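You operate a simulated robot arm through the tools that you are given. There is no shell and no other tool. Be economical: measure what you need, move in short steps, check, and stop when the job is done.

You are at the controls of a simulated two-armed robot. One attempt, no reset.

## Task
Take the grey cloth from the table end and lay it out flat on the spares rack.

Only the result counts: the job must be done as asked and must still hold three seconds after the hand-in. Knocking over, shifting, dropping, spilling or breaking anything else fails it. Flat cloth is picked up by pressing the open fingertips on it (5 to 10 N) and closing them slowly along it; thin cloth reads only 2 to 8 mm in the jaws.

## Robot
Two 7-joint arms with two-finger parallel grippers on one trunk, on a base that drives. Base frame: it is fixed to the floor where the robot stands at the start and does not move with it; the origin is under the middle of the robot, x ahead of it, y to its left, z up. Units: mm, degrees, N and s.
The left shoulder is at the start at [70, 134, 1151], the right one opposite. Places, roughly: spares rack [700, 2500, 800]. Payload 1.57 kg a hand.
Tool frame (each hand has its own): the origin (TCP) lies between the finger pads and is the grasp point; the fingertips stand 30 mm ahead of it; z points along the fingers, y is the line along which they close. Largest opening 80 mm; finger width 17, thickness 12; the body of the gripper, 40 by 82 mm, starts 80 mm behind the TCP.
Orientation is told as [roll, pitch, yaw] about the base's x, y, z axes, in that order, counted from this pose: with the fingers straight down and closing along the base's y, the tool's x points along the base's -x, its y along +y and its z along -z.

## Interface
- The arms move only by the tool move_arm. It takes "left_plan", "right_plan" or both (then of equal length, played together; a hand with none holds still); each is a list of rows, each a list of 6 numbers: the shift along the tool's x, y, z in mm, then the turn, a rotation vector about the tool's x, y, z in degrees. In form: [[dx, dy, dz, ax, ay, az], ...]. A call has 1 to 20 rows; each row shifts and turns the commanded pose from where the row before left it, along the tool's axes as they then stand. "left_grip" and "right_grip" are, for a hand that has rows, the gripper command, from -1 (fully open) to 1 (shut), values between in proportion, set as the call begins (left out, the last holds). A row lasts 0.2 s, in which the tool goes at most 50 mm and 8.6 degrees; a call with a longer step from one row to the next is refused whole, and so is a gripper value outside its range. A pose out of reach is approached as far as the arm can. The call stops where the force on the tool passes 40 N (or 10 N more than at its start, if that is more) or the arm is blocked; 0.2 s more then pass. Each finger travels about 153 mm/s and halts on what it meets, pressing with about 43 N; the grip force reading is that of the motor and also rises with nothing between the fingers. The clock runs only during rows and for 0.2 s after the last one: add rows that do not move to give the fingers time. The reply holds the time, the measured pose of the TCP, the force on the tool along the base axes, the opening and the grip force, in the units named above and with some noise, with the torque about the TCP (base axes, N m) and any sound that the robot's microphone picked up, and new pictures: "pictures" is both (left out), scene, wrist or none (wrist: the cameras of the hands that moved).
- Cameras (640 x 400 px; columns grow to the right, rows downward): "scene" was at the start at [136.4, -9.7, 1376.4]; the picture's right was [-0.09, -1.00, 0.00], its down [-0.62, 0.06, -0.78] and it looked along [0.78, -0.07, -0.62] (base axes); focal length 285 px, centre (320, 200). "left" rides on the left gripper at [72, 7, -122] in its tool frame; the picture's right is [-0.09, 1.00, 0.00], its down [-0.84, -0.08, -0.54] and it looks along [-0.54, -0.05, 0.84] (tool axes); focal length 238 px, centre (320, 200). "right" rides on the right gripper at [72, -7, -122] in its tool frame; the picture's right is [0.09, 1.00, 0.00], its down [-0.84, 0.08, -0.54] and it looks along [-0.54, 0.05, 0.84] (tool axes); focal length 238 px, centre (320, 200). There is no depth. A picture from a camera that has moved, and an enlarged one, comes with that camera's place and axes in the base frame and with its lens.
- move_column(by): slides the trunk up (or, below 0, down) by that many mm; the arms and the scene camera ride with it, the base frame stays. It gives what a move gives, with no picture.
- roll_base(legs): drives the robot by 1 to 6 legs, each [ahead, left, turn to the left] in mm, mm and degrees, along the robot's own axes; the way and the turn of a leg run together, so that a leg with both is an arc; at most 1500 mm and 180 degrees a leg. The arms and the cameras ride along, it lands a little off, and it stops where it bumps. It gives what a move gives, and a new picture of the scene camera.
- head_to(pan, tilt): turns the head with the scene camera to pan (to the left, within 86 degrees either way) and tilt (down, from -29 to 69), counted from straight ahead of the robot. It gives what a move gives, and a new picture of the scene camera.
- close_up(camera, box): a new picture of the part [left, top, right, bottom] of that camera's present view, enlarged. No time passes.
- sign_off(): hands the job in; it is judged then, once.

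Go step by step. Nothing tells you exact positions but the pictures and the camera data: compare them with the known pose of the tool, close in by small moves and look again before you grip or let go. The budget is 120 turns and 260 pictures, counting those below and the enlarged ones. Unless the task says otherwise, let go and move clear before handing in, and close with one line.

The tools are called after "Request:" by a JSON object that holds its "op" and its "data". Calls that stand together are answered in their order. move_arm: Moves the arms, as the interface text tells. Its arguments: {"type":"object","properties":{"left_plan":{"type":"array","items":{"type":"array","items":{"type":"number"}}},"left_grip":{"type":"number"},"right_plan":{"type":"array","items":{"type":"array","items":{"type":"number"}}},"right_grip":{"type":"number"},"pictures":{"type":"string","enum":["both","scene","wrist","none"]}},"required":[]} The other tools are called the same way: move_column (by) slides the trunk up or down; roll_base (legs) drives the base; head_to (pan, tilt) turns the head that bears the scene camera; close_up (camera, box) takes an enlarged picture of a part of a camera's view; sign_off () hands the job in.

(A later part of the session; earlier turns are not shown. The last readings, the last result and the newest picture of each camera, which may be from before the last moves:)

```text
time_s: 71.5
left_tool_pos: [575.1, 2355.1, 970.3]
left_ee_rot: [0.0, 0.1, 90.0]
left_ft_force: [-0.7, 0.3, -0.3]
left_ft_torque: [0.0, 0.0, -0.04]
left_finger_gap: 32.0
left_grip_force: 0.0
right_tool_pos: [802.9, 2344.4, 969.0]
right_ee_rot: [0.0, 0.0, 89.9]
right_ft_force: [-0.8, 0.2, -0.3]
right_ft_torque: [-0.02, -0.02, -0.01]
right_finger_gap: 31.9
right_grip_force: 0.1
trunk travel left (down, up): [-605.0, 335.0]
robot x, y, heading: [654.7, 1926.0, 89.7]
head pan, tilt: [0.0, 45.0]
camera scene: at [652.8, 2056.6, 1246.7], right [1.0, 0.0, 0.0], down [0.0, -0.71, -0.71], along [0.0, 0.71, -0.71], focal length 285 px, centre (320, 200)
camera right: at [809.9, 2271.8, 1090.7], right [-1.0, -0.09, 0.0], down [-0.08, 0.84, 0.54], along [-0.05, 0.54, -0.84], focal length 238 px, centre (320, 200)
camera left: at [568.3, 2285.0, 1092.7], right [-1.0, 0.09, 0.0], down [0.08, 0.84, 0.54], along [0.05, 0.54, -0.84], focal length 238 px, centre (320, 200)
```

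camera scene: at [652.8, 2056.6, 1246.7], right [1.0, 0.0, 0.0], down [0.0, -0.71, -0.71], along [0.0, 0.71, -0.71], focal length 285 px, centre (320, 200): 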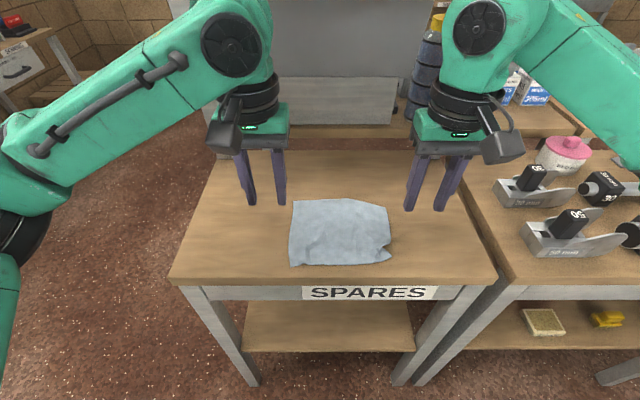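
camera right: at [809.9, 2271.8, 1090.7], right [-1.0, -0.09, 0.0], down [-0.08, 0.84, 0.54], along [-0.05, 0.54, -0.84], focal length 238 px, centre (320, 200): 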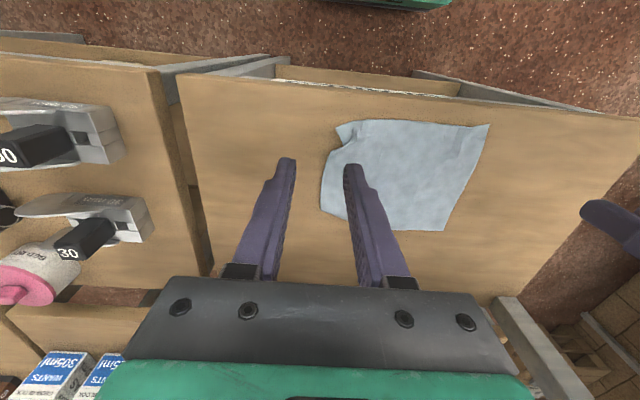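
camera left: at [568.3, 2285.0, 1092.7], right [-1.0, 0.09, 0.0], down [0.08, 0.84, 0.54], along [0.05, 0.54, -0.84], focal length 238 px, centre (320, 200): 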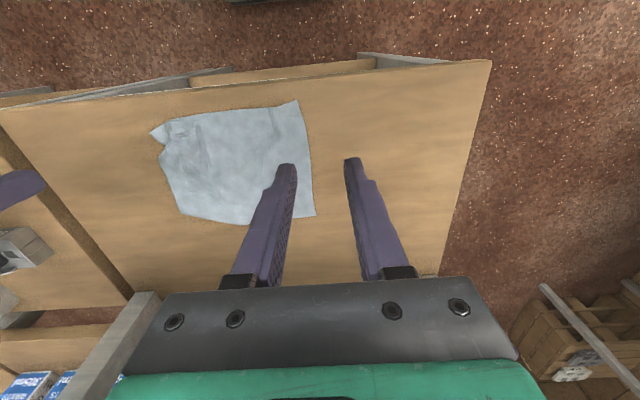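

Nearly flat; I look closer at the right side, where a crease shows.

Request:
{"op": "close_up", "data": {"camera": "scene", "box": [270, 185, 414, 275]}}

Request:
{"op": "close_up", "data": {"camera": "right", "box": [310, 105, 502, 225]}}

Request:
{"op": "close_up", "data": {"camera": "left", "box": [140, 95, 332, 215]}}

```text
4.44 times, centred on (342, 230) of scene
camera zoom: at [652.8, 2056.6, 1246.7], right [1.0, 0.0, 0.0], down [0.0, -0.71, -0.71], along [0.0, 0.71, -0.71], focal length 1265 px, centre (222, 67)
```

zoom: 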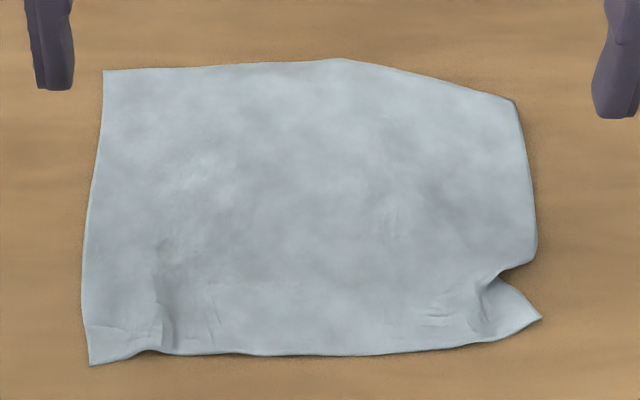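

```text
3.33 times, centred on (406, 165) of right
camera zoom: at [809.9, 2271.8, 1090.7], right [-1.0, -0.09, 0.0], down [-0.08, 0.84, 0.54], along [-0.05, 0.54, -0.84], focal length 794 px, centre (33, 317)
```

zoom: 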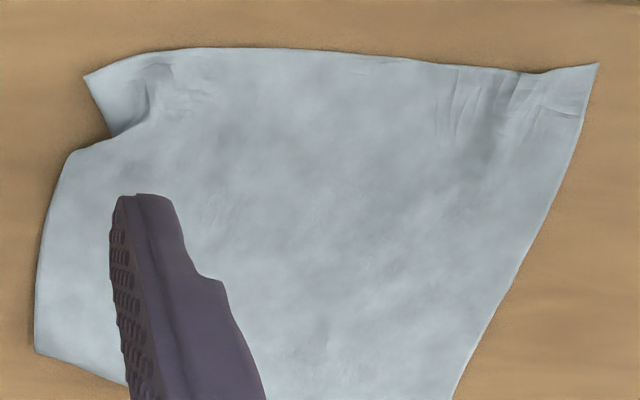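

```text
3.33 times, centred on (236, 155) of left
camera zoom: at [568.3, 2285.0, 1092.7], right [-1.0, 0.09, 0.0], down [0.08, 0.84, 0.54], along [0.05, 0.54, -0.84], focal length 794 px, centre (600, 350)
```

zoom: 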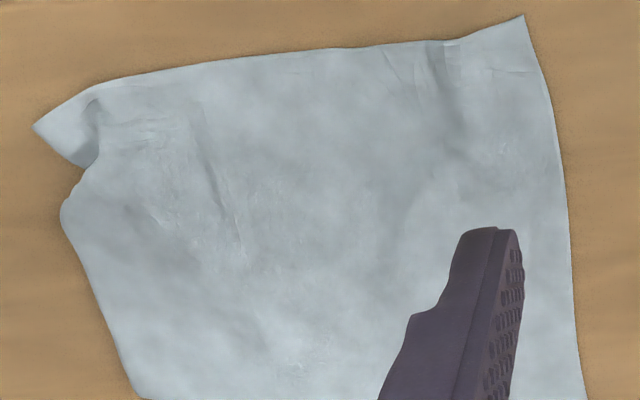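

The cloth is spread out, apart from a small pleat at the near right corner, whose tip is held about 40 mm short (the corner is at about [785, 2355]). I'll hold the middle with the left hand and stroke that corner flap towards the front with the closed right fingertips.

Request:
{"op": "move_arm", "data": {"left_plan": [[-5, -20, 30, 0, 0, 0], [-5, -20, 30, 0, 0, 0], [-5, -20, 30, 0, 0, 0], [-5, -20, 30, 0, 0, 0], [0, 0, 10, 0, 0, 0], [0, 0, 0, 0, 0, 0]], "right_plan": [[-4, 8, 30, 0, 0, 0], [-4, 8, 30, 0, 0, 0], [-4, 8, 30, 0, 0, 0], [-2, 8, 30, 0, 0, 0], [0, 0, 10, 0, 0, 0], [0, 0, 0, 0, 0, 0]], "left_grip": 1, "right_grip": 1, "pictures": "both"}}

```text
time_s: 72.9
left_tool_pos: [655.2, 2375.0, 839.7]
left_ee_rot: [0.0, -0.1, 89.9]
left_ft_force: [-0.3, 0.4, 1.2]
left_ft_torque: [0.02, 0.0, 0.03]
left_finger_gap: 0.0
left_grip_force: 21.2
right_tool_pos: [770.4, 2355.8, 839.3]
right_ee_rot: [-0.1, 0.0, 89.9]
right_ft_force: [0.4, 0.2, 0.5]
right_ft_torque: [-0.02, -0.01, -0.01]
right_finger_gap: 0.0
right_grip_force: 21.4
trunk travel left (down, up): [-605.0, 335.0]
robot x, y, heading: [656.3, 1931.6, 90.0]
head pan, tilt: [0.0, 45.0]
camera scene: at [652.9, 2056.0, 1246.8], right [1.0, 0.0, 0.0], down [0.0, -0.71, -0.71], along [0.0, 0.71, -0.71], focal length 285 px, centre (320, 200)
camera right: at [777.3, 2284.4, 961.7], right [-1.0, -0.09, 0.0], down [-0.08, 0.84, 0.54], along [-0.05, 0.54, -0.84], focal length 238 px, centre (320, 200)
camera left: at [648.4, 2304.6, 961.4], right [-1.0, 0.09, 0.0], down [0.08, 0.84, 0.54], along [0.05, 0.54, -0.84], focal length 238 px, centre (320, 200)
```

scene: 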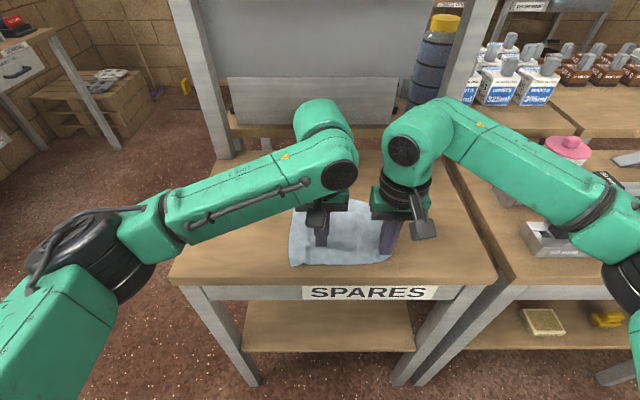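
right: 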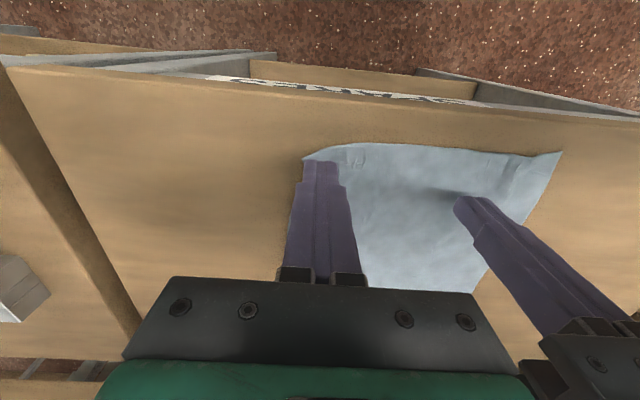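
left: 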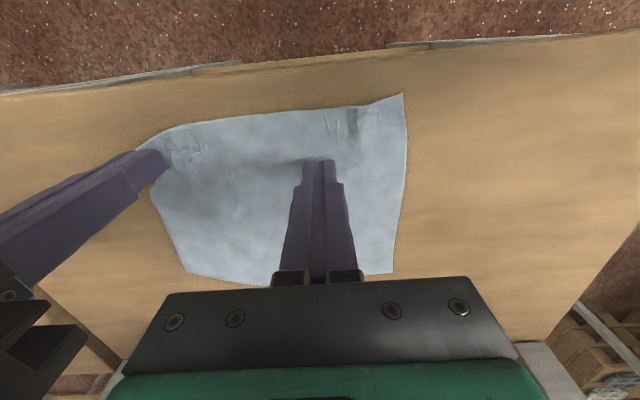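

Request:
{"op": "move_arm", "data": {"left_plan": [[0, 0, 5, 0, 0, 0], [0, 0, 3, 0, 0, 0], [0, 0, 0.8, 0, 0, 0], [0, 0, 0, 0, 0, 0]], "right_plan": [[0, 0, 5, 0, 0, 0], [0, 0, 2, 0, 0, 0], [0, 0, 0.5, 0, 0, 0], [0, 0, 0, 0, 0, 0]], "pictures": "none"}}

```text
time_s: 73.9
left_tool_pos: [654.4, 2374.0, 832.4]
left_ee_rot: [0.0, 0.0, 89.9]
left_ft_force: [0.3, 0.0, -0.2]
left_ft_torque: [0.03, 0.0, -0.01]
left_finger_gap: 0.0
left_grip_force: 21.4
right_tool_pos: [770.4, 2356.9, 832.8]
right_ee_rot: [0.1, 0.0, 89.9]
right_ft_force: [-0.5, -0.1, -0.9]
right_ft_torque: [0.0, -0.01, -0.02]
right_finger_gap: 0.3
right_grip_force: 20.8
trunk travel left (down, up): [-605.0, 335.0]
robot x, y, heading: [650.1, 1928.4, 90.1]
head pan, tilt: [0.0, 45.0]
```

Request:
{"op": "move_arm", "data": {"left_plan": [[0, 0, 1, 0, 0, 0], [0, 0, 0.6, 0, 0, 0], [0, 0, 0, 0, 0, 0]], "right_plan": [[0, 0, 0.7, 0, 0, 0], [0, 0, 0.5, 0, 0, 0], [0, 0, 0, 0, 0, 0]], "pictures": "none"}}

```text
time_s: 74.7
left_tool_pos: [655.4, 2373.4, 831.6]
left_ee_rot: [-0.1, -0.1, 90.0]
left_ft_force: [-0.7, 1.2, 5.4]
left_ft_torque: [0.0, 0.03, -0.01]
left_finger_gap: 0.1
left_grip_force: 20.9
right_tool_pos: [770.2, 2357.0, 832.1]
right_ee_rot: [0.1, -0.1, 89.9]
right_ft_force: [0.5, 0.0, 3.0]
right_ft_torque: [0.02, -0.02, -0.05]
right_finger_gap: 0.0
right_grip_force: 21.3
trunk travel left (down, up): [-605.0, 335.0]
robot x, y, heading: [652.3, 1925.2, 89.9]
head pan, tilt: [0.0, 45.0]
```

Both are in contact. I add a little pressure and stroke the right tip 24 mm towards the robot and slightly to the right.

Request:
{"op": "move_arm", "data": {"left_plan": [[0, 0, 0.4, 0, 0, 0], [0, 0, 0, 0, 0, 0], [0, 0, 0, 0, 0, 0], [0, 0, 0, 0, 0, 0], [0, 0, 0, 0, 0, 0], [0, 0, 0, 0, 0, 0], [0, 0, 0, 0, 0, 0]], "right_plan": [[0, 0, 0.4, 0, 0, 0], [5, -1, 0, 0, 0, 0], [5, -1, 0, 0, 0, 0], [5, -1, 0, 0, 0, 0], [5, -1, 0, 0, 0, 0], [4, -1, 0, 0, 0, 0], [0, 0, 0, 0, 0, 0]], "pictures": "wrist"}}

```text
time_s: 76.3
left_tool_pos: [655.5, 2373.2, 831.0]
left_ee_rot: [-0.1, 0.0, 89.9]
left_ft_force: [0.3, 3.1, 12.7]
left_ft_torque: [0.09, 0.01, 0.01]
left_finger_gap: 0.0
left_grip_force: 20.7
right_tool_pos: [774.3, 2332.0, 831.9]
right_ee_rot: [0.0, -0.1, 89.8]
right_ft_force: [-1.9, 0.6, 4.0]
right_ft_torque: [0.02, 0.05, 0.01]
right_finger_gap: 0.3
right_grip_force: 21.1
trunk travel left (down, up): [-605.0, 335.0]
robot x, y, heading: [655.1, 1927.1, 89.7]
head pan, tilt: [0.0, 45.0]
camera right: at [782.1, 2260.8, 953.2], right [-1.0, -0.09, 0.0], down [-0.08, 0.84, 0.54], along [-0.05, 0.54, -0.84], focal length 238 px, centre (320, 200)
camera left: at [648.4, 2302.9, 952.6], right [-1.0, 0.09, 0.0], down [0.08, 0.84, 0.54], along [0.05, 0.54, -0.84], focal length 238 px, centre (320, 200)
```

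right: 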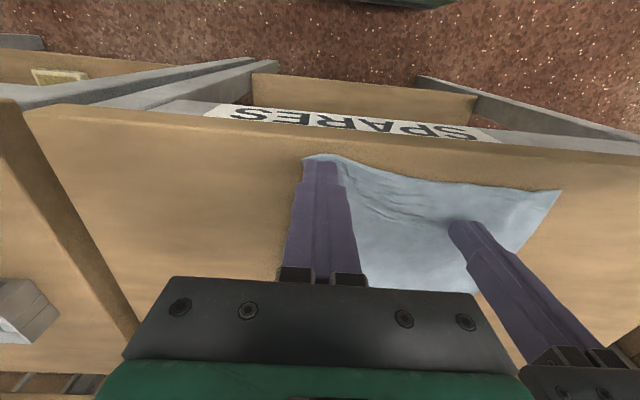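
left: 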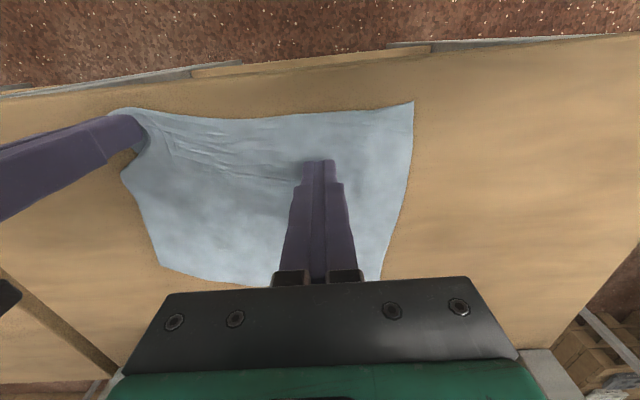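

The corner followed and the left crease is gone too. I lift both hands and inspect.

Request:
{"op": "move_arm", "data": {"left_plan": [[0, 0, -5, 0, 0, 0], [0, 0, -30, 0, 0, 0], [0, 15, -35, 0, 0, 0], [0, 25, -35, 0, 0, 0], [0, 25, -35, 0, 0, 0], [0, 25, 0, 0, 0, 0], [0, 0, 0, 0, 0, 0]], "right_plan": [[0, 0, -5, 0, 0, 0], [0, 0, -30, 0, 0, 0], [0, -10, -35, 0, 0, 0], [0, -15, -35, 0, 0, 0], [0, -15, -35, 0, 0, 0], [0, -15, 0, 0, 0, 0], [0, 0, 0, 0, 0, 0]], "pictures": "none"}}

Request:
{"op": "close_up", "data": {"camera": "scene", "box": [270, 185, 414, 275]}}

Request:
{"op": "close_up", "data": {"camera": "right", "box": [310, 85, 502, 205]}}

```text
time_s: 77.9
left_tool_pos: [565.9, 2375.1, 970.2]
left_ee_rot: [0.0, 0.0, 90.0]
left_ft_force: [-0.2, 0.7, 0.3]
left_ft_torque: [-0.04, -0.01, -0.02]
left_finger_gap: 0.0
left_grip_force: 21.4
right_tool_pos: [829.0, 2334.8, 972.7]
right_ee_rot: [0.0, 0.0, 89.9]
right_ft_force: [0.4, 0.7, -0.3]
right_ft_torque: [0.03, 0.02, 0.02]
right_finger_gap: 0.0
right_grip_force: 21.0
trunk travel left (down, up): [-605.0, 335.0]
robot x, y, heading: [650.7, 1923.6, 90.0]
head pan, tilt: [0.0, 45.0]
```

```text
4.44 times, centred on (342, 230) of scene
camera zoom: at [652.9, 2055.9, 1246.8], right [1.0, 0.0, 0.0], down [0.0, -0.71, -0.71], along [0.0, 0.71, -0.71], focal length 1265 px, centre (222, 67)
```

zoom: 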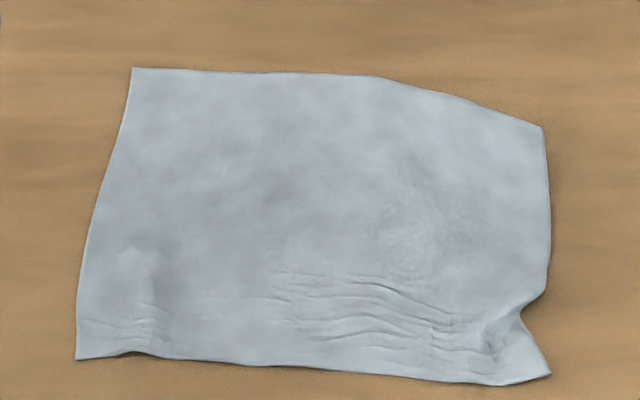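

```text
3.33 times, centred on (406, 145) of right
camera zoom: at [835.7, 2262.7, 1093.1], right [-1.0, -0.09, 0.0], down [-0.08, 0.84, 0.54], along [-0.05, 0.54, -0.84], focal length 794 px, centre (33, 383)
```

zoom: 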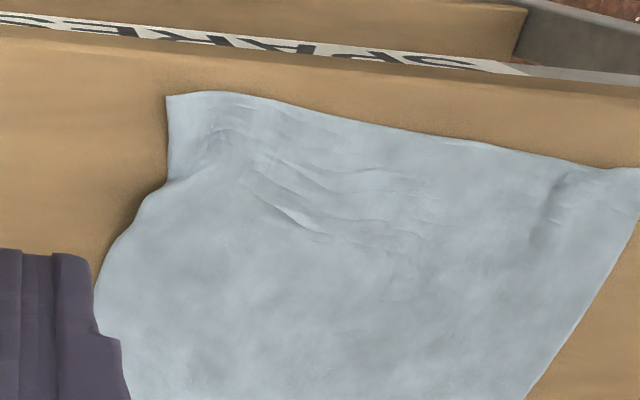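

The pleat is open; what is left is light rippling from about 30 mm of slack along the right edge. I'll take that up by stroking the far right corner away from the robot with the right hand, tilted 30° to stay clear of the shelf.

Request:
{"op": "move_arm", "data": {"right_plan": [[0, 0, 0, 0, -7.5, 0], [0, 0, 0, 0, -7.5, 0], [0, 0, 0, 0, -7.5, 0], [0, 0, 0, 0, -7.5, 0], [-3.9, 6.8, 27.3, 0, 0, 0], [-3.9, 6.8, 27.3, 0, 0, 0], [-3.9, 6.8, 27.3, 0, 0, 0], [-3.9, 6.8, 27.3, 0, 0, 0], [-3.9, 6.8, 27.3, 0, 0, 0], [-3.9, 6.8, 25, 0, 0, 0], [0, 0, 0, 0, 0, 0]], "pictures": "both"}}

```text
time_s: 80.3
left_tool_pos: [565.0, 2374.5, 970.7]
left_ee_rot: [0.0, 0.1, 90.0]
left_ft_force: [-0.8, -0.1, -0.5]
left_ft_torque: [0.01, 0.0, -0.02]
left_finger_gap: 0.1
left_grip_force: 21.3
right_tool_pos: [790.1, 2434.2, 843.7]
right_ee_rot: [0.0, -30.0, 89.8]
right_ft_force: [0.5, -0.1, -0.5]
right_ft_torque: [0.02, -0.01, -0.02]
right_finger_gap: 0.1
right_grip_force: 21.2
trunk travel left (down, up): [-605.0, 335.0]
robot x, y, heading: [650.0, 1922.8, 90.0]
head pan, tilt: [0.0, 45.0]
camera scene: at [652.9, 2055.4, 1246.9], right [1.0, 0.0, 0.0], down [0.0, -0.71, -0.71], along [0.0, 0.71, -0.71], focal length 285 px, centre (320, 200)
camera right: at [797.1, 2310.8, 912.1], right [-1.0, -0.08, -0.05], down [-0.08, 0.45, 0.89], along [-0.05, 0.89, -0.46], focal length 238 px, centre (320, 200)
```

scene: 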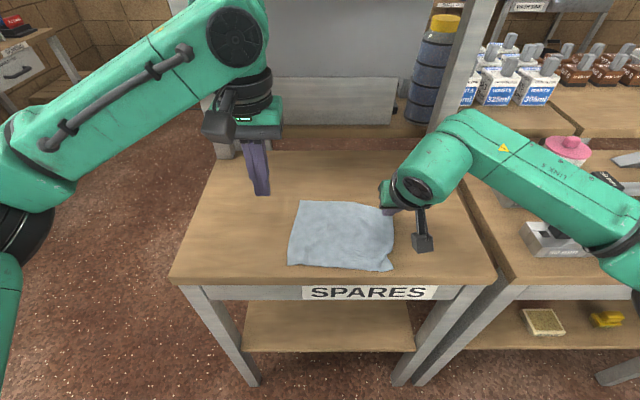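
right: 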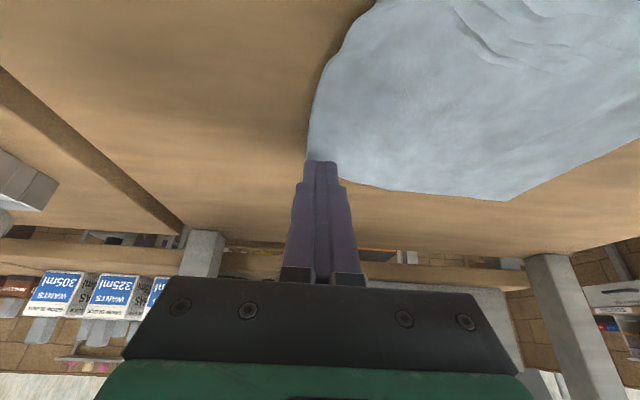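

Request:
{"op": "move_arm", "data": {"right_plan": [[5.2, 3, -3, 0, 0, 0], [2.5, 0, 4.3, 0, 0, 0], [2, 0, 3.5, 0, 0, 0], [0.5, 0, 0.9, 0, 0, 0], [0, 0, 0, 0, 0, 0]], "pictures": "wrist"}}

```text
time_s: 81.5
left_tool_pos: [565.4, 2375.6, 970.3]
left_ee_rot: [0.0, 0.0, 90.0]
left_ft_force: [-0.4, -0.2, -0.5]
left_ft_torque: [0.02, -0.01, -0.02]
left_finger_gap: 0.0
left_grip_force: 21.7
right_tool_pos: [786.2, 2428.0, 832.0]
right_ee_rot: [0.0, -30.0, 89.8]
right_ft_force: [0.0, 0.0, -0.2]
right_ft_torque: [-0.02, -0.01, 0.01]
right_finger_gap: 0.0
right_grip_force: 21.0
trunk travel left (down, up): [-605.0, 335.0]
robot x, y, heading: [656.5, 1924.6, 90.0]
head pan, tilt: [0.0, 45.0]
camera right: at [793.2, 2305.0, 901.8], right [-1.0, -0.08, -0.05], down [-0.08, 0.45, 0.89], along [-0.05, 0.89, -0.46], focal length 238 px, centre (320, 200)
```

right: 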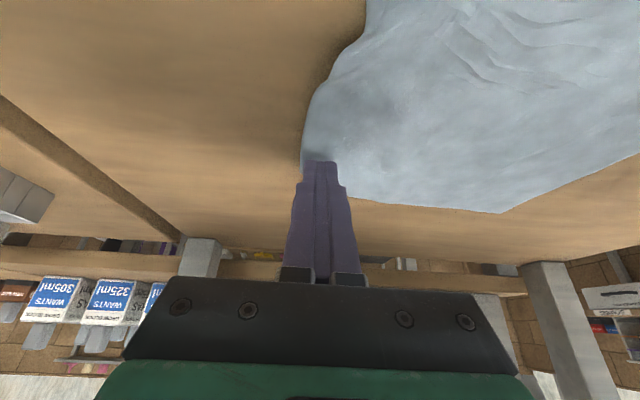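

Over the corner now; I lower a little more to touch.

Request:
{"op": "move_arm", "data": {"right_plan": [[0.5, 0, 0.87, 0, 0, 0], [0.3, 0, 0.52, 0, 0, 0], [0, 0, 0, 0, 0, 0]], "pictures": "none"}}

```text
time_s: 82.3
left_tool_pos: [565.5, 2374.2, 972.2]
left_ee_rot: [0.1, -0.1, 89.8]
left_ft_force: [-0.3, 0.0, 0.2]
left_ft_torque: [0.02, -0.04, 0.0]
left_finger_gap: 0.0
left_grip_force: 21.1
right_tool_pos: [786.2, 2428.5, 831.8]
right_ee_rot: [0.1, -30.0, 89.7]
right_ft_force: [-0.6, 0.2, 0.8]
right_ft_torque: [-0.02, -0.03, 0.03]
right_finger_gap: 0.0
right_grip_force: 21.1
trunk travel left (down, up): [-605.0, 335.0]
robot x, y, heading: [653.8, 1925.2, 90.0]
head pan, tilt: [0.0, 45.0]
```

Request:
{"op": "move_arm", "data": {"right_plan": [[0.35, 0, 0.6, 0, 0, 0], [0, 0, 0, 0, 0, 0]], "pictures": "none"}}

```text
time_s: 82.9
left_tool_pos: [565.1, 2375.0, 970.9]
left_ee_rot: [0.1, -0.1, 90.0]
left_ft_force: [-0.2, -0.5, 0.6]
left_ft_torque: [0.0, 0.02, 0.02]
left_finger_gap: 0.0
left_grip_force: 21.3
right_tool_pos: [787.1, 2429.4, 831.6]
right_ee_rot: [0.0, -30.2, 89.8]
right_ft_force: [-0.2, 0.7, 4.1]
right_ft_torque: [0.02, 0.01, -0.03]
right_finger_gap: 0.1
right_grip_force: 20.6
trunk travel left (down, up): [-605.0, 335.0]
robot x, y, heading: [653.3, 1925.0, 89.9]
head pan, tilt: [0.0, 45.0]
```

About 4 N of contact. I stroke forward 24 mm.

Request:
{"op": "move_arm", "data": {"right_plan": [[0.1, 0, 0.2, 0, 0, 0], [-3.46, 0, 2, 0, 0, 0], [-3.46, 0, 2, 0, 0, 0], [-3.46, 0, 2, 0, 0, 0], [-3.46, 0, 2, 0, 0, 0], [-3.46, 0, 2, 0, 0, 0], [-3.46, 0, 2, 0, 0, 0], [0, 0, 0, 0, 0, 0]], "pictures": "both"}}

Request:
{"op": "close_up", "data": {"camera": "scene", "box": [270, 185, 414, 275]}}

```text
time_s: 84.7
left_tool_pos: [565.2, 2373.5, 971.0]
left_ee_rot: [0.0, -0.1, 89.9]
left_ft_force: [0.2, -0.1, 0.5]
left_ft_torque: [0.02, 0.0, 0.03]
left_finger_gap: 0.2
left_grip_force: 21.6
right_tool_pos: [786.8, 2451.5, 830.8]
right_ee_rot: [0.0, -30.0, 89.9]
right_ft_force: [-0.8, -2.3, 7.0]
right_ft_torque: [-0.03, 0.0, 0.01]
right_finger_gap: 0.0
right_grip_force: 21.2
trunk travel left (down, up): [-605.0, 335.0]
robot x, y, heading: [652.1, 1924.0, 89.8]
head pan, tilt: [0.0, 45.0]
camera scene: at [652.4, 2054.2, 1247.0], right [1.0, 0.0, 0.0], down [0.0, -0.71, -0.71], along [0.0, 0.71, -0.71], focal length 285 px, centre (320, 200)
camera right: at [792.7, 2328.7, 900.5], right [-1.0, -0.08, -0.05], down [-0.08, 0.45, 0.89], along [-0.05, 0.89, -0.46], focal length 238 px, centre (320, 200)
```

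scene: 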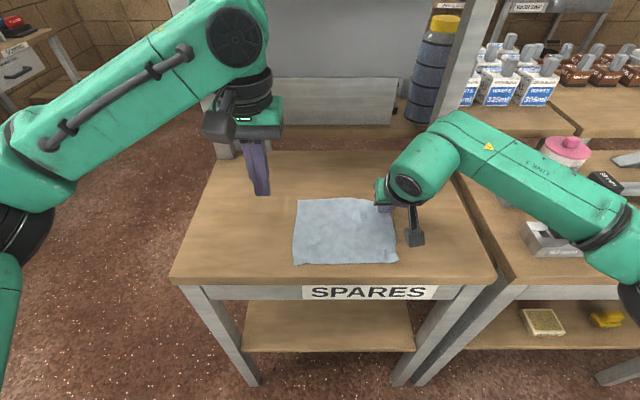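
right: 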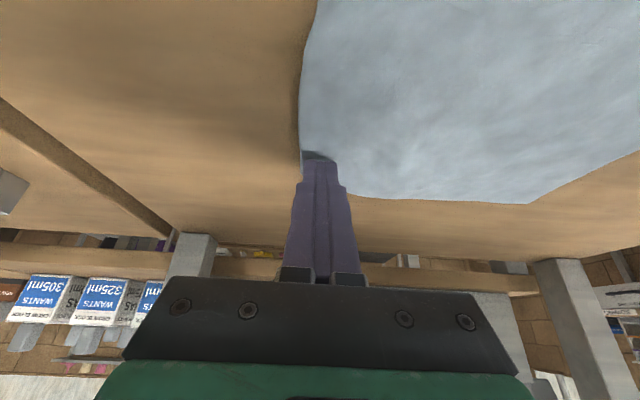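

```text
4.44 times, centred on (342, 230) of scene
camera zoom: at [652.4, 2054.2, 1247.0], right [1.0, 0.0, 0.0], down [0.0, -0.71, -0.71], along [0.0, 0.71, -0.71], focal length 1265 px, centre (222, 67)
```

zoom: 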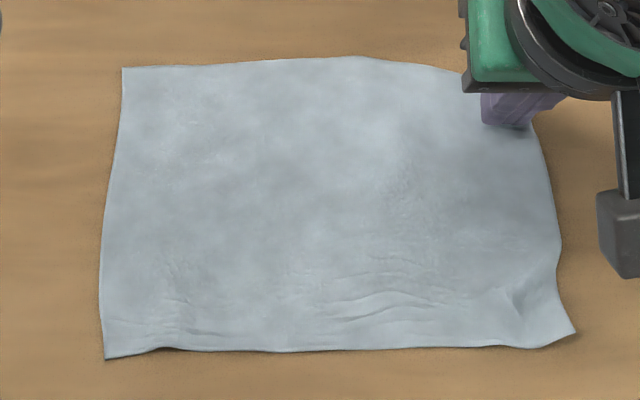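

It is now nearly rectangular with only faint ripples. I lift off and withdraw the right hand, then look closely.

Request:
{"op": "move_arm", "data": {"right_plan": [[-2.5, 0, -4.3, 0, 0, 0], [-5, 0, -8.7, 0, 0, 0], [0, 0, -30, 0, 0, 0], [0, -10, -40, 0, 0, 0], [0, -10, -40, 0, 0, 0], [15, -10, -30, 0, 0, 0], [0, -10, 0, 0, 7.5, 0], [0, 0, 0, 0, 7.5, 0], [0, 0, 0, 0, 7.5, 0], [0, 0, 0, 0, 7.5, 0], [0, 0, 0, 0, 0, 0]], "pictures": "both"}}

Request:
{"op": "close_up", "data": {"camera": "scene", "box": [270, 185, 414, 275]}}

```text
time_s: 87.1
left_tool_pos: [565.2, 2373.4, 970.7]
left_ee_rot: [0.0, -0.1, 89.9]
left_ft_force: [0.3, -0.7, -0.4]
left_ft_torque: [0.02, -0.02, -0.03]
left_finger_gap: 0.0
left_grip_force: 21.7
right_tool_pos: [827.2, 2369.6, 958.2]
right_ee_rot: [0.0, 0.1, 89.9]
right_ft_force: [0.2, 0.8, 0.3]
right_ft_torque: [0.01, 0.02, -0.03]
right_finger_gap: 0.0
right_grip_force: 21.1
trunk travel left (down, up): [-605.0, 335.0]
robot x, y, heading: [651.6, 1925.1, 90.0]
head pan, tilt: [0.0, 45.0]
camera scene: at [652.9, 2055.3, 1246.9], right [1.0, 0.0, 0.0], down [0.0, -0.71, -0.71], along [0.0, 0.71, -0.71], focal length 285 px, centre (320, 200)
camera right: at [833.2, 2297.6, 1080.5], right [-1.0, -0.09, 0.0], down [-0.08, 0.84, 0.54], along [-0.05, 0.54, -0.84], focal length 238 px, centre (320, 200)
```

scene: 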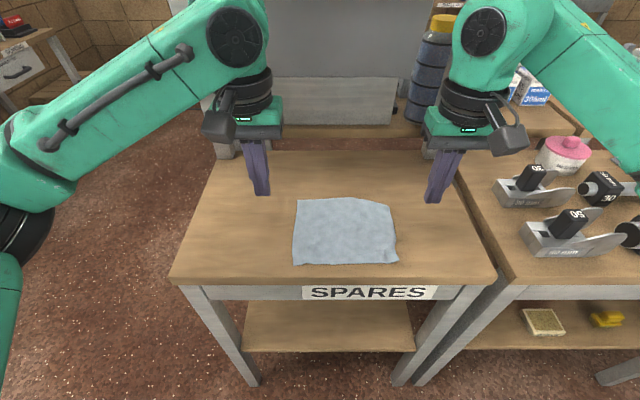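
right: 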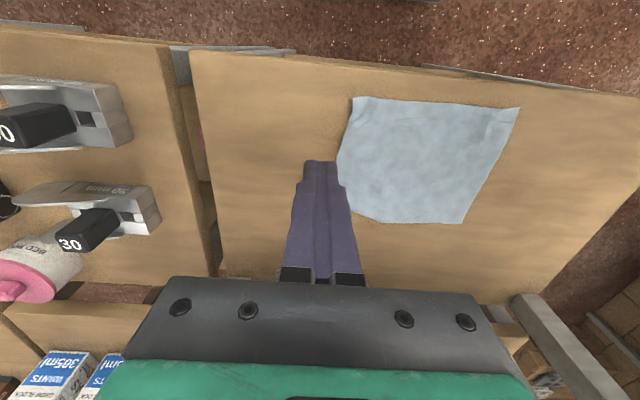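

```text
4.44 times, centred on (342, 230) of scene
camera zoom: at [652.9, 2055.3, 1246.9], right [1.0, 0.0, 0.0], down [0.0, -0.71, -0.71], along [0.0, 0.71, -0.71], focal length 1265 px, centre (222, 67)
```

zoom: 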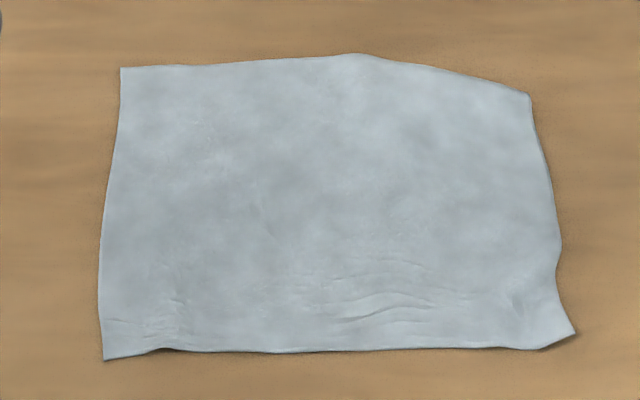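

The right edge still holds some slack, so one more gentle stroke of the near right corner towards the front is worthwhile. The left hand holds the middle as before.

Request:
{"op": "move_arm", "data": {"left_plan": [[-1, -25, 10, 0, 0, 0], [-1, -25, 30, 0, 0, 0], [-1, -25, 40, 0, 0, 0], [-2, -25, 40, 0, 0, 0], [0, 0, 16, 0, 0, 0], [0, 0, 1, 0, 0, 0], [0, 0, 0, 0, 0, 0]], "right_plan": [[5, 11, 10, 0, 0, 0], [5, 11, 30, 0, 0, 0], [5, 11, 40, 0, 0, 0], [5, 11, 35, 0, 0, 0], [0, 0, 8, 0, 0, 0], [0, 0, 1, 0, 0, 0], [0, 0, 0, 0, 0, 0]], "pictures": "wrist"}}

```text
time_s: 88.7
left_tool_pos: [664.9, 2380.1, 832.7]
left_ee_rot: [-0.1, 0.0, 89.8]
left_ft_force: [0.1, 0.0, 0.6]
left_ft_torque: [-0.03, 0.0, 0.0]
left_finger_gap: 0.0
left_grip_force: 21.4
right_tool_pos: [783.1, 2349.6, 834.1]
right_ee_rot: [0.0, 0.1, 89.9]
right_ft_force: [-0.5, 0.3, 0.4]
right_ft_torque: [0.0, -0.02, 0.01]
right_finger_gap: 0.0
right_grip_force: 20.9
trunk travel left (down, up): [-605.0, 335.0]
robot x, y, heading: [654.4, 1926.1, 89.9]
head pan, tilt: [0.0, 45.0]
camera right: at [789.4, 2277.9, 955.8], right [-1.0, -0.09, 0.0], down [-0.08, 0.84, 0.54], along [-0.05, 0.54, -0.84], focal length 238 px, centre (320, 200)
camera left: at [656.7, 2309.2, 954.7], right [-1.0, 0.09, 0.0], down [0.08, 0.84, 0.54], along [0.05, 0.54, -0.84], focal length 238 px, centre (320, 200)
```

right: 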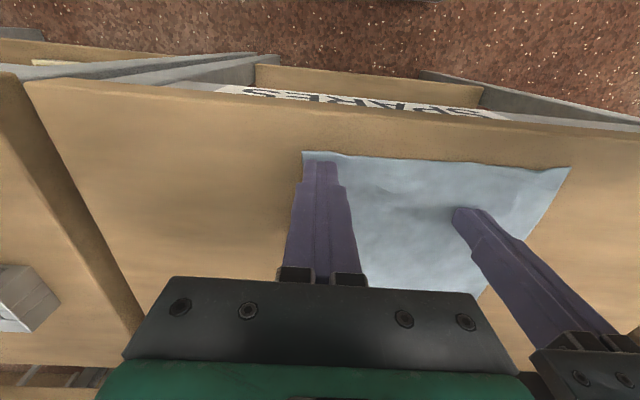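
left: 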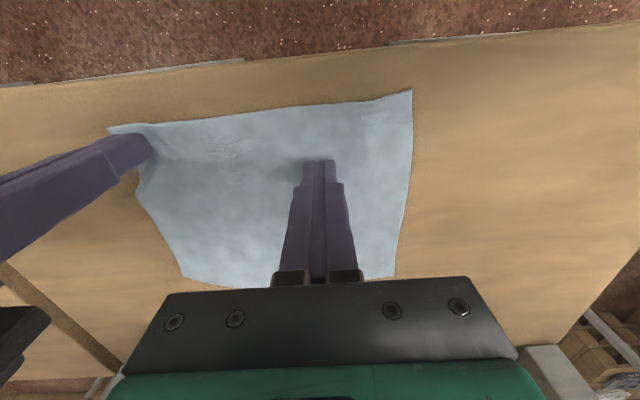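

Request:
{"op": "move_arm", "data": {"left_plan": [[0, 0, 1, 0, 0, 0], [0, 0, 0.8, 0, 0, 0], [0, 0, 0, 0, 0, 0]], "right_plan": [[0, 0, 1, 0, 0, 0], [0, 0, 1, 0, 0, 0], [0, 0, 0, 0, 0, 0]], "pictures": "none"}}

```text
time_s: 89.5
left_tool_pos: [664.3, 2379.1, 832.2]
left_ee_rot: [0.0, 0.0, 89.8]
left_ft_force: [-0.2, 0.3, -1.1]
left_ft_torque: [-0.01, 0.0, -0.03]
left_finger_gap: 0.0
left_grip_force: 22.0
right_tool_pos: [781.7, 2349.6, 832.0]
right_ee_rot: [-0.1, -0.1, 89.9]
right_ft_force: [-0.8, -0.8, 0.0]
right_ft_torque: [0.01, 0.01, 0.01]
right_finger_gap: 0.0
right_grip_force: 21.0
trunk travel left (down, up): [-605.0, 335.0]
robot x, y, heading: [650.4, 1928.2, 89.9]
head pan, tilt: [0.0, 45.0]
```

Request:
{"op": "move_arm", "data": {"left_plan": [[0, 0, 0.8, 0, 0, 0], [0, 0, 0.5, 0, 0, 0], [0, 0, 0, 0, 0, 0]], "right_plan": [[0, 0, 0.8, 0, 0, 0], [0, 0, 0.3, 0, 0, 0], [0, 0, 0, 0, 0, 0]], "pictures": "none"}}

```text
time_s: 90.3
left_tool_pos: [664.7, 2377.7, 831.3]
left_ee_rot: [-0.1, -0.1, 90.0]
left_ft_force: [-1.9, 2.5, 11.9]
left_ft_torque: [0.12, 0.09, 0.0]
left_finger_gap: 0.0
left_grip_force: 21.5
right_tool_pos: [781.9, 2348.6, 832.6]
right_ee_rot: [0.0, -0.2, 89.9]
right_ft_force: [0.2, -0.1, 0.0]
right_ft_torque: [-0.01, 0.0, -0.01]
right_finger_gap: 0.2
right_grip_force: 21.1
trunk travel left (down, up): [-605.0, 335.0]
robot x, y, heading: [649.7, 1926.6, 90.0]
head pan, tilt: [0.0, 45.0]
```

The left holds with 12 N. The right hand needs a bit more before I stroke 18 mm towards the robot.

Request:
{"op": "move_arm", "data": {"left_plan": [[0, 0, 0, 0, 0, 0], [0, 0, 0, 0, 0, 0], [0, 0, 0, 0, 0, 0]], "right_plan": [[0, 0, 0.7, 0, 0, 0], [0, 0, 0.4, 0, 0, 0], [0, 0, 0, 0, 0, 0]], "pictures": "none"}}

```text
time_s: 91.1
left_tool_pos: [664.3, 2377.7, 831.2]
left_ee_rot: [-0.1, -0.2, 89.9]
left_ft_force: [-1.6, 5.8, 17.7]
left_ft_torque: [0.16, 0.08, 0.0]
left_finger_gap: 0.1
left_grip_force: 21.8
right_tool_pos: [782.1, 2350.2, 832.3]
right_ee_rot: [0.0, -0.1, 89.9]
right_ft_force: [0.0, 0.7, -0.2]
right_ft_torque: [0.02, 0.02, 0.01]
right_finger_gap: 0.4
right_grip_force: 21.5
trunk travel left (down, up): [-605.0, 335.0]
robot x, y, heading: [653.7, 1925.3, 89.9]
head pan, tilt: [0.0, 45.0]
```

Request:
{"op": "move_arm", "data": {"left_plan": [[0, 0, -0.6, 0, 0, 0], [0, 0, 0, 0, 0, 0], [0, 0, 0, 0, 0, 0]], "right_plan": [[0, 0, 0.7, 0, 0, 0], [0, 0, 0.3, 0, 0, 0], [0, 0, 0, 0, 0, 0]], "pictures": "none"}}

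```text
time_s: 91.9
left_tool_pos: [665.3, 2378.4, 830.6]
left_ee_rot: [-0.1, -0.1, 90.0]
left_ft_force: [-0.1, 3.5, 11.7]
left_ft_torque: [0.13, 0.04, 0.02]
left_finger_gap: 0.0
left_grip_force: 21.3
right_tool_pos: [781.8, 2348.1, 831.7]
right_ee_rot: [0.0, -0.2, 89.9]
right_ft_force: [-0.2, 1.2, 6.6]
right_ft_torque: [0.01, 0.01, -0.02]
right_finger_gap: 0.1
right_grip_force: 21.2
trunk travel left (down, up): [-605.0, 335.0]
robot x, y, heading: [650.6, 1925.0, 89.9]
head pan, tilt: [0.0, 45.0]
```

Request:
{"op": "move_arm", "data": {"left_plan": [[0, 0, 0, 0, 0, 0], [0, 0, 0, 0, 0, 0], [0, 0, 0, 0, 0, 0], [0, 0, 0, 0, 0, 0], [0, 0, 0, 0, 0, 0], [0, 0, 0, 0, 0, 0]], "right_plan": [[4, 0, 0, 0, 0, 0], [4, 0, 0, 0, 0, 0], [4, 0, 0, 0, 0, 0], [4, 0, 0, 0, 0, 0], [3, 0, 0, 0, 0, 0], [0, 0, 0, 0, 0, 0]], "pictures": "none"}}

Request:
{"op": "move_arm", "data": {"left_plan": [[0, 0, -5, 0, 0, 0], [0, 0, -30, 0, 0, 0], [0, 15, -35, 0, 0, 0], [0, 25, -35, 0, 0, 0], [0, 25, -35, 0, 0, 0], [0, 25, 0, 0, 0, 0], [0, 0, 0, 0, 0, 0]], "right_plan": [[0, 0, -5, 0, 0, 0], [0, 0, -30, 0, 0, 0], [0, -10, -35, 0, 0, 0], [0, -15, -35, 0, 0, 0], [0, -15, -35, 0, 0, 0], [0, -15, 0, 0, 0, 0], [0, 0, 0, 0, 0, 0]], "pictures": "scene"}}

Request:
{"op": "close_up", "data": {"camera": "scene", "box": [270, 185, 414, 275]}}

```text
time_s: 93.3
left_tool_pos: [664.0, 2379.0, 831.6]
left_ee_rot: [-0.1, -0.2, 89.9]
left_ft_force: [0.9, 0.6, 7.1]
left_ft_torque: [0.02, 0.02, 0.0]
left_finger_gap: 0.0
left_grip_force: 21.6
right_tool_pos: [782.0, 2330.2, 831.1]
right_ee_rot: [0.0, -0.2, 89.9]
right_ft_force: [-0.8, 5.4, 15.7]
right_ft_torque: [0.15, -0.03, 0.03]
right_finger_gap: 0.0
right_grip_force: 21.6
trunk travel left (down, up): [-605.0, 335.0]
robot x, y, heading: [652.4, 1921.6, 89.8]
head pan, tilt: [0.0, 45.0]
```

```text
time_s: 94.9
left_tool_pos: [576.3, 2379.8, 972.1]
left_ee_rot: [0.1, 0.0, 89.8]
left_ft_force: [-0.5, -0.1, 0.6]
left_ft_torque: [0.0, 0.0, -0.02]
left_finger_gap: 0.0
left_grip_force: 21.1
right_tool_pos: [837.7, 2330.5, 970.6]
right_ee_rot: [0.0, 0.0, 89.9]
right_ft_force: [-0.3, -0.1, -0.3]
right_ft_torque: [0.01, 0.0, 0.04]
right_finger_gap: 0.0
right_grip_force: 20.7
trunk travel left (down, up): [-605.0, 335.0]
robot x, y, heading: [655.2, 1926.3, 89.9]
head pan, tilt: [0.0, 45.0]
camera scene: at [652.9, 2055.8, 1246.9], right [1.0, 0.0, 0.0], down [0.0, -0.71, -0.71], along [0.0, 0.71, -0.71], focal length 285 px, centre (320, 200)
```

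scene: 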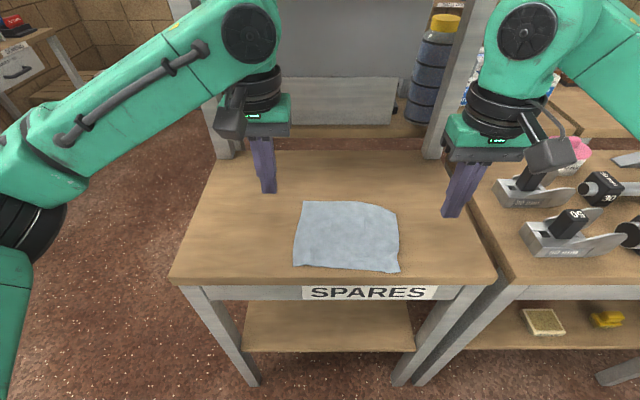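

```text
4.44 times, centred on (342, 230) of scene
camera zoom: at [652.9, 2055.8, 1246.9], right [1.0, 0.0, 0.0], down [0.0, -0.71, -0.71], along [0.0, 0.71, -0.71], focal length 1265 px, centre (222, 67)
```

zoom: 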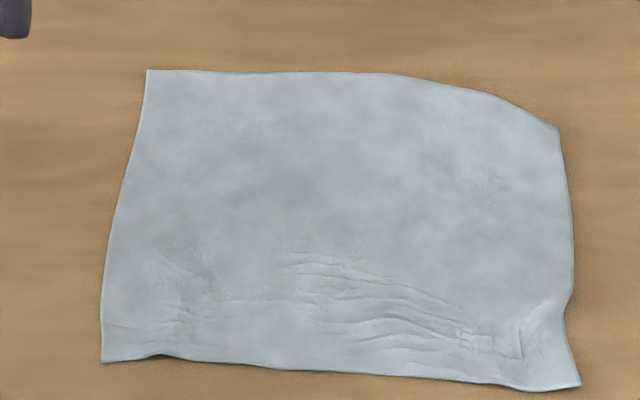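

The left side is full length (166 mm), but the right side is still about 26 mm short in ripples. I'll turn the right gripper 90° so that it opens front-to-back, press it on the ripples and open it to stretch them both ways.

Request:
{"op": "move_arm", "data": {"right_plan": [[-12, 18, 0, 0, 0, 0], [-12, 18, 0, 0, 0, 0], [-11, 19, 0, 0, 0, 0], [0, 0, 0, 0, 0, -8.2], [0, 0, 0, 0, 0, -8.2], [0, 0, 0, 0, 0, -8.2], [0, 0, 0, 0, 0, -8.2], [0, 0, 0, 0, 0, -8.2], [0, 0, 0, 0, 0, -8.2], [0, 0, 0, 0, 0, -8.2], [0, 0, 0, 0, 0, -8.2], [0, 0, 0, 0, 0, -8.2], [0, 0, 0, 0, 0, -8.2], [0, 0, 0, 0, 0, -8], [0, 0, 0, 0, 0, 0]], "right_grip": 0.5, "pictures": "both"}}

```text
time_s: 98.1
left_tool_pos: [576.3, 2379.3, 970.8]
left_ee_rot: [0.0, 0.0, 89.9]
left_ft_force: [-0.2, -0.5, 0.7]
left_ft_torque: [-0.01, 0.02, 0.04]
left_finger_gap: 0.1
left_grip_force: 21.4
right_tool_pos: [680.7, 2171.5, 956.8]
right_ee_rot: [-0.1, 0.0, 179.8]
right_ft_force: [0.2, -0.6, 0.0]
right_ft_torque: [0.01, 0.02, 0.07]
right_finger_gap: 19.8
right_grip_force: 0.1
right hand out of reach, approached as far as the arm can: row 8, 9, 10, 11, 12, 13, 14
trunk travel left (down, up): [-605.0, 335.0]
robot x, y, heading: [649.2, 1924.8, 90.0]
head pan, tilt: [0.0, 45.0]
camera scene: at [653.2, 2056.2, 1246.8], right [1.0, 0.0, 0.0], down [0.0, -0.71, -0.71], along [0.0, 0.71, -0.71], focal length 285 px, centre (320, 200)
camera right: at [752.1, 2177.9, 1077.6], right [0.09, -1.0, 0.0], down [-0.84, -0.08, 0.54], along [-0.54, -0.05, -0.84], focal length 238 px, centre (320, 200)
```

scene: 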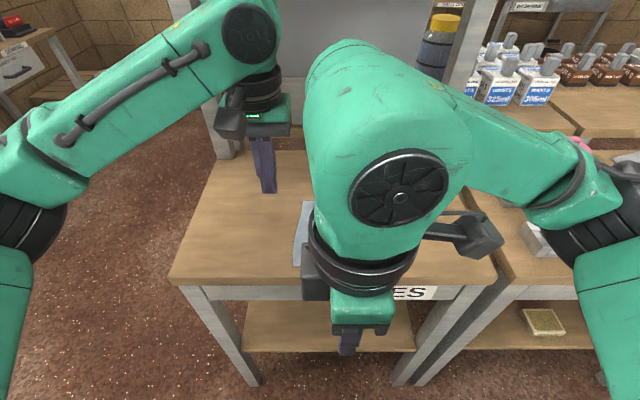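
right: 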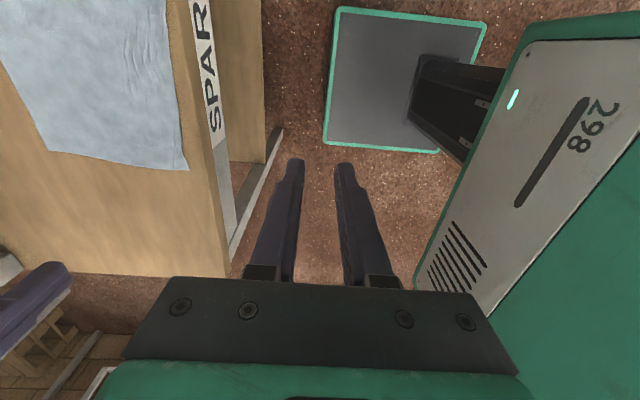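

That turn is out of reach for the right arm. I turn back the way it came and check before trying the other sense.

Request:
{"op": "move_arm", "data": {"right_plan": [[0, 0, 0, 0, 0, 8], [0, 0, 0, 0, 0, 8.2], [0, 0, 0, 0, 0, 8.2], [0, 0, 0, 0, 0, 8.2], [0, 0, 0, 0, 0, 8.2], [0, 0, 0, 0, 0, 8.2], [0, 0, 0, 0, 0, 8.2], [0, 0, 0, 0, 0, 8.2], [0, 0, 0, 0, 0, 8.2], [0, 0, 0, 0, 0, 8.2], [0, 0, 0, 0, 0, 8.2], [0, 0, 0, 0, 0, 0], [0, 0, 0, 0, 0, 0], [0, 0, 0, 0, 0, 0]], "pictures": "scene"}}

```text
time_s: 101.1
left_tool_pos: [575.3, 2378.8, 971.8]
left_ee_rot: [0.0, 0.0, 90.0]
left_ft_force: [-0.3, 0.2, -0.8]
left_ft_torque: [-0.01, -0.01, 0.02]
left_finger_gap: 0.0
left_grip_force: 21.3
right_tool_pos: [678.6, 2170.4, 955.1]
right_ee_rot: [0.0, 0.0, 89.8]
right_ft_force: [-0.6, 1.1, 0.8]
right_ft_torque: [-0.03, 0.02, -0.01]
right_finger_gap: 20.0
right_grip_force: 0.0
trunk travel left (down, up): [-605.0, 335.0]
robot x, y, heading: [650.2, 1928.4, 89.8]
head pan, tilt: [0.0, 45.0]
camera scene: at [652.7, 2055.8, 1246.9], right [1.0, 0.0, 0.0], down [0.0, -0.71, -0.71], along [0.0, 0.71, -0.71], focal length 285 px, centre (320, 200)
```

scene: 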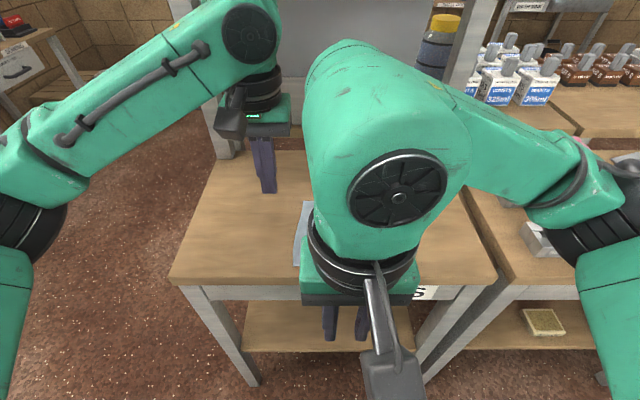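

The commanded pose followed the arm. I bring the hand back up over the cloth and try the turn in the other sense, in a smaller portion first.

Request:
{"op": "move_arm", "data": {"right_plan": [[0, -20, -15, 0, 0, 0], [-20, -20, 0, 0, 0, 0], [-30, -20, 0, 0, 0, 0], [-35, -20, 0, 0, 0, 0], [-35, -12, 0, 0, 0, 0], [-35, -12, 0, 0, 0, 0], [-35, 0, 0, 0, 0, 0], [0, 0, 0, 0, 0, 8], [0, 0, 0, 0, 0, 8], [0, 0, 0, 0, 0, 8], [0, 0, 0, 0, 0, 8], [0, 0, 0, 0, 0, 0]], "pictures": "scene"}}

```text
time_s: 103.7
left_tool_pos: [575.0, 2379.3, 971.8]
left_ee_rot: [0.0, -0.1, 89.9]
left_ft_force: [0.6, 0.4, 0.3]
left_ft_torque: [0.01, -0.02, -0.02]
left_finger_gap: 0.1
left_grip_force: 21.5
right_tool_pos: [783.6, 2360.5, 972.0]
right_ee_rot: [0.0, 0.0, 57.7]
right_ft_force: [0.6, 0.4, 0.3]
right_ft_torque: [0.03, 0.04, -0.02]
right_finger_gap: 19.9
right_grip_force: 0.1
trunk travel left (down, up): [-605.0, 335.0]
robot x, y, heading: [650.4, 1923.5, 89.9]
head pan, tilt: [0.0, 45.0]
camera scene: at [652.7, 2056.0, 1246.8], right [1.0, 0.0, 0.0], down [0.0, -0.71, -0.71], along [0.0, 0.71, -0.71], focal length 285 px, centre (320, 200)
```

scene: 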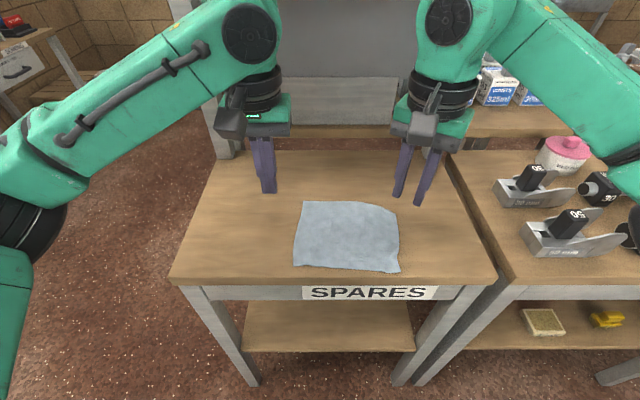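

This sense works (32° so far). I continue the turn to 90° and go down close above the ripples.

Request:
{"op": "move_arm", "data": {"right_plan": [[0, 0, 0, 0, 0, 8.2], [0, 0, 0, 0, 0, 8.2], [0, 0, 0, 0, 0, 8.2], [0, 0, 0, 0, 0, 8.2], [0, 0, 0, 0, 0, 8.2], [0, 0, 0, 0, 0, 8.2], [0, 0, 0, 0, 0, 8.2], [0, 0, 0, 0, 0, 0]], "pictures": "both"}}

```text
time_s: 105.5
left_tool_pos: [576.1, 2378.8, 971.1]
left_ee_rot: [0.1, 0.0, 89.9]
left_ft_force: [-0.6, 0.7, 0.7]
left_ft_torque: [0.02, 0.01, -0.01]
left_finger_gap: 0.0
left_grip_force: 21.3
right_tool_pos: [783.5, 2361.6, 971.3]
right_ee_rot: [-0.1, -0.1, 0.3]
right_ft_force: [0.2, 0.3, 0.3]
right_ft_torque: [0.02, 0.01, -0.01]
right_finger_gap: 20.1
right_grip_force: 0.1
trunk travel left (down, up): [-605.0, 335.0]
robot x, y, heading: [651.0, 1928.6, 90.1]
head pan, tilt: [0.0, 45.0]
camera scene: at [652.7, 2055.9, 1246.8], right [1.0, 0.0, 0.0], down [0.0, -0.71, -0.71], along [0.0, 0.71, -0.71], focal length 285 px, centre (320, 200)
camera right: at [711.7, 2353.9, 1092.5], right [-0.1, 1.0, 0.0], down [0.84, 0.08, 0.54], along [0.54, 0.05, -0.84], focal length 238 px, centre (320, 200)
```

scene: 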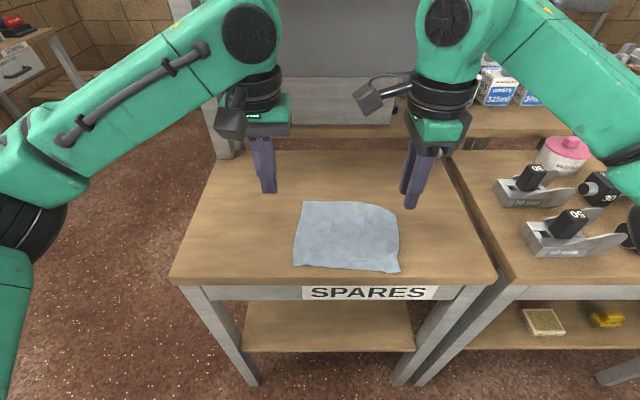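
right: 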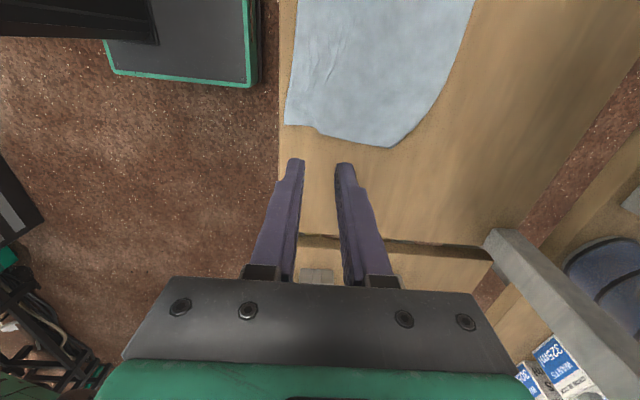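

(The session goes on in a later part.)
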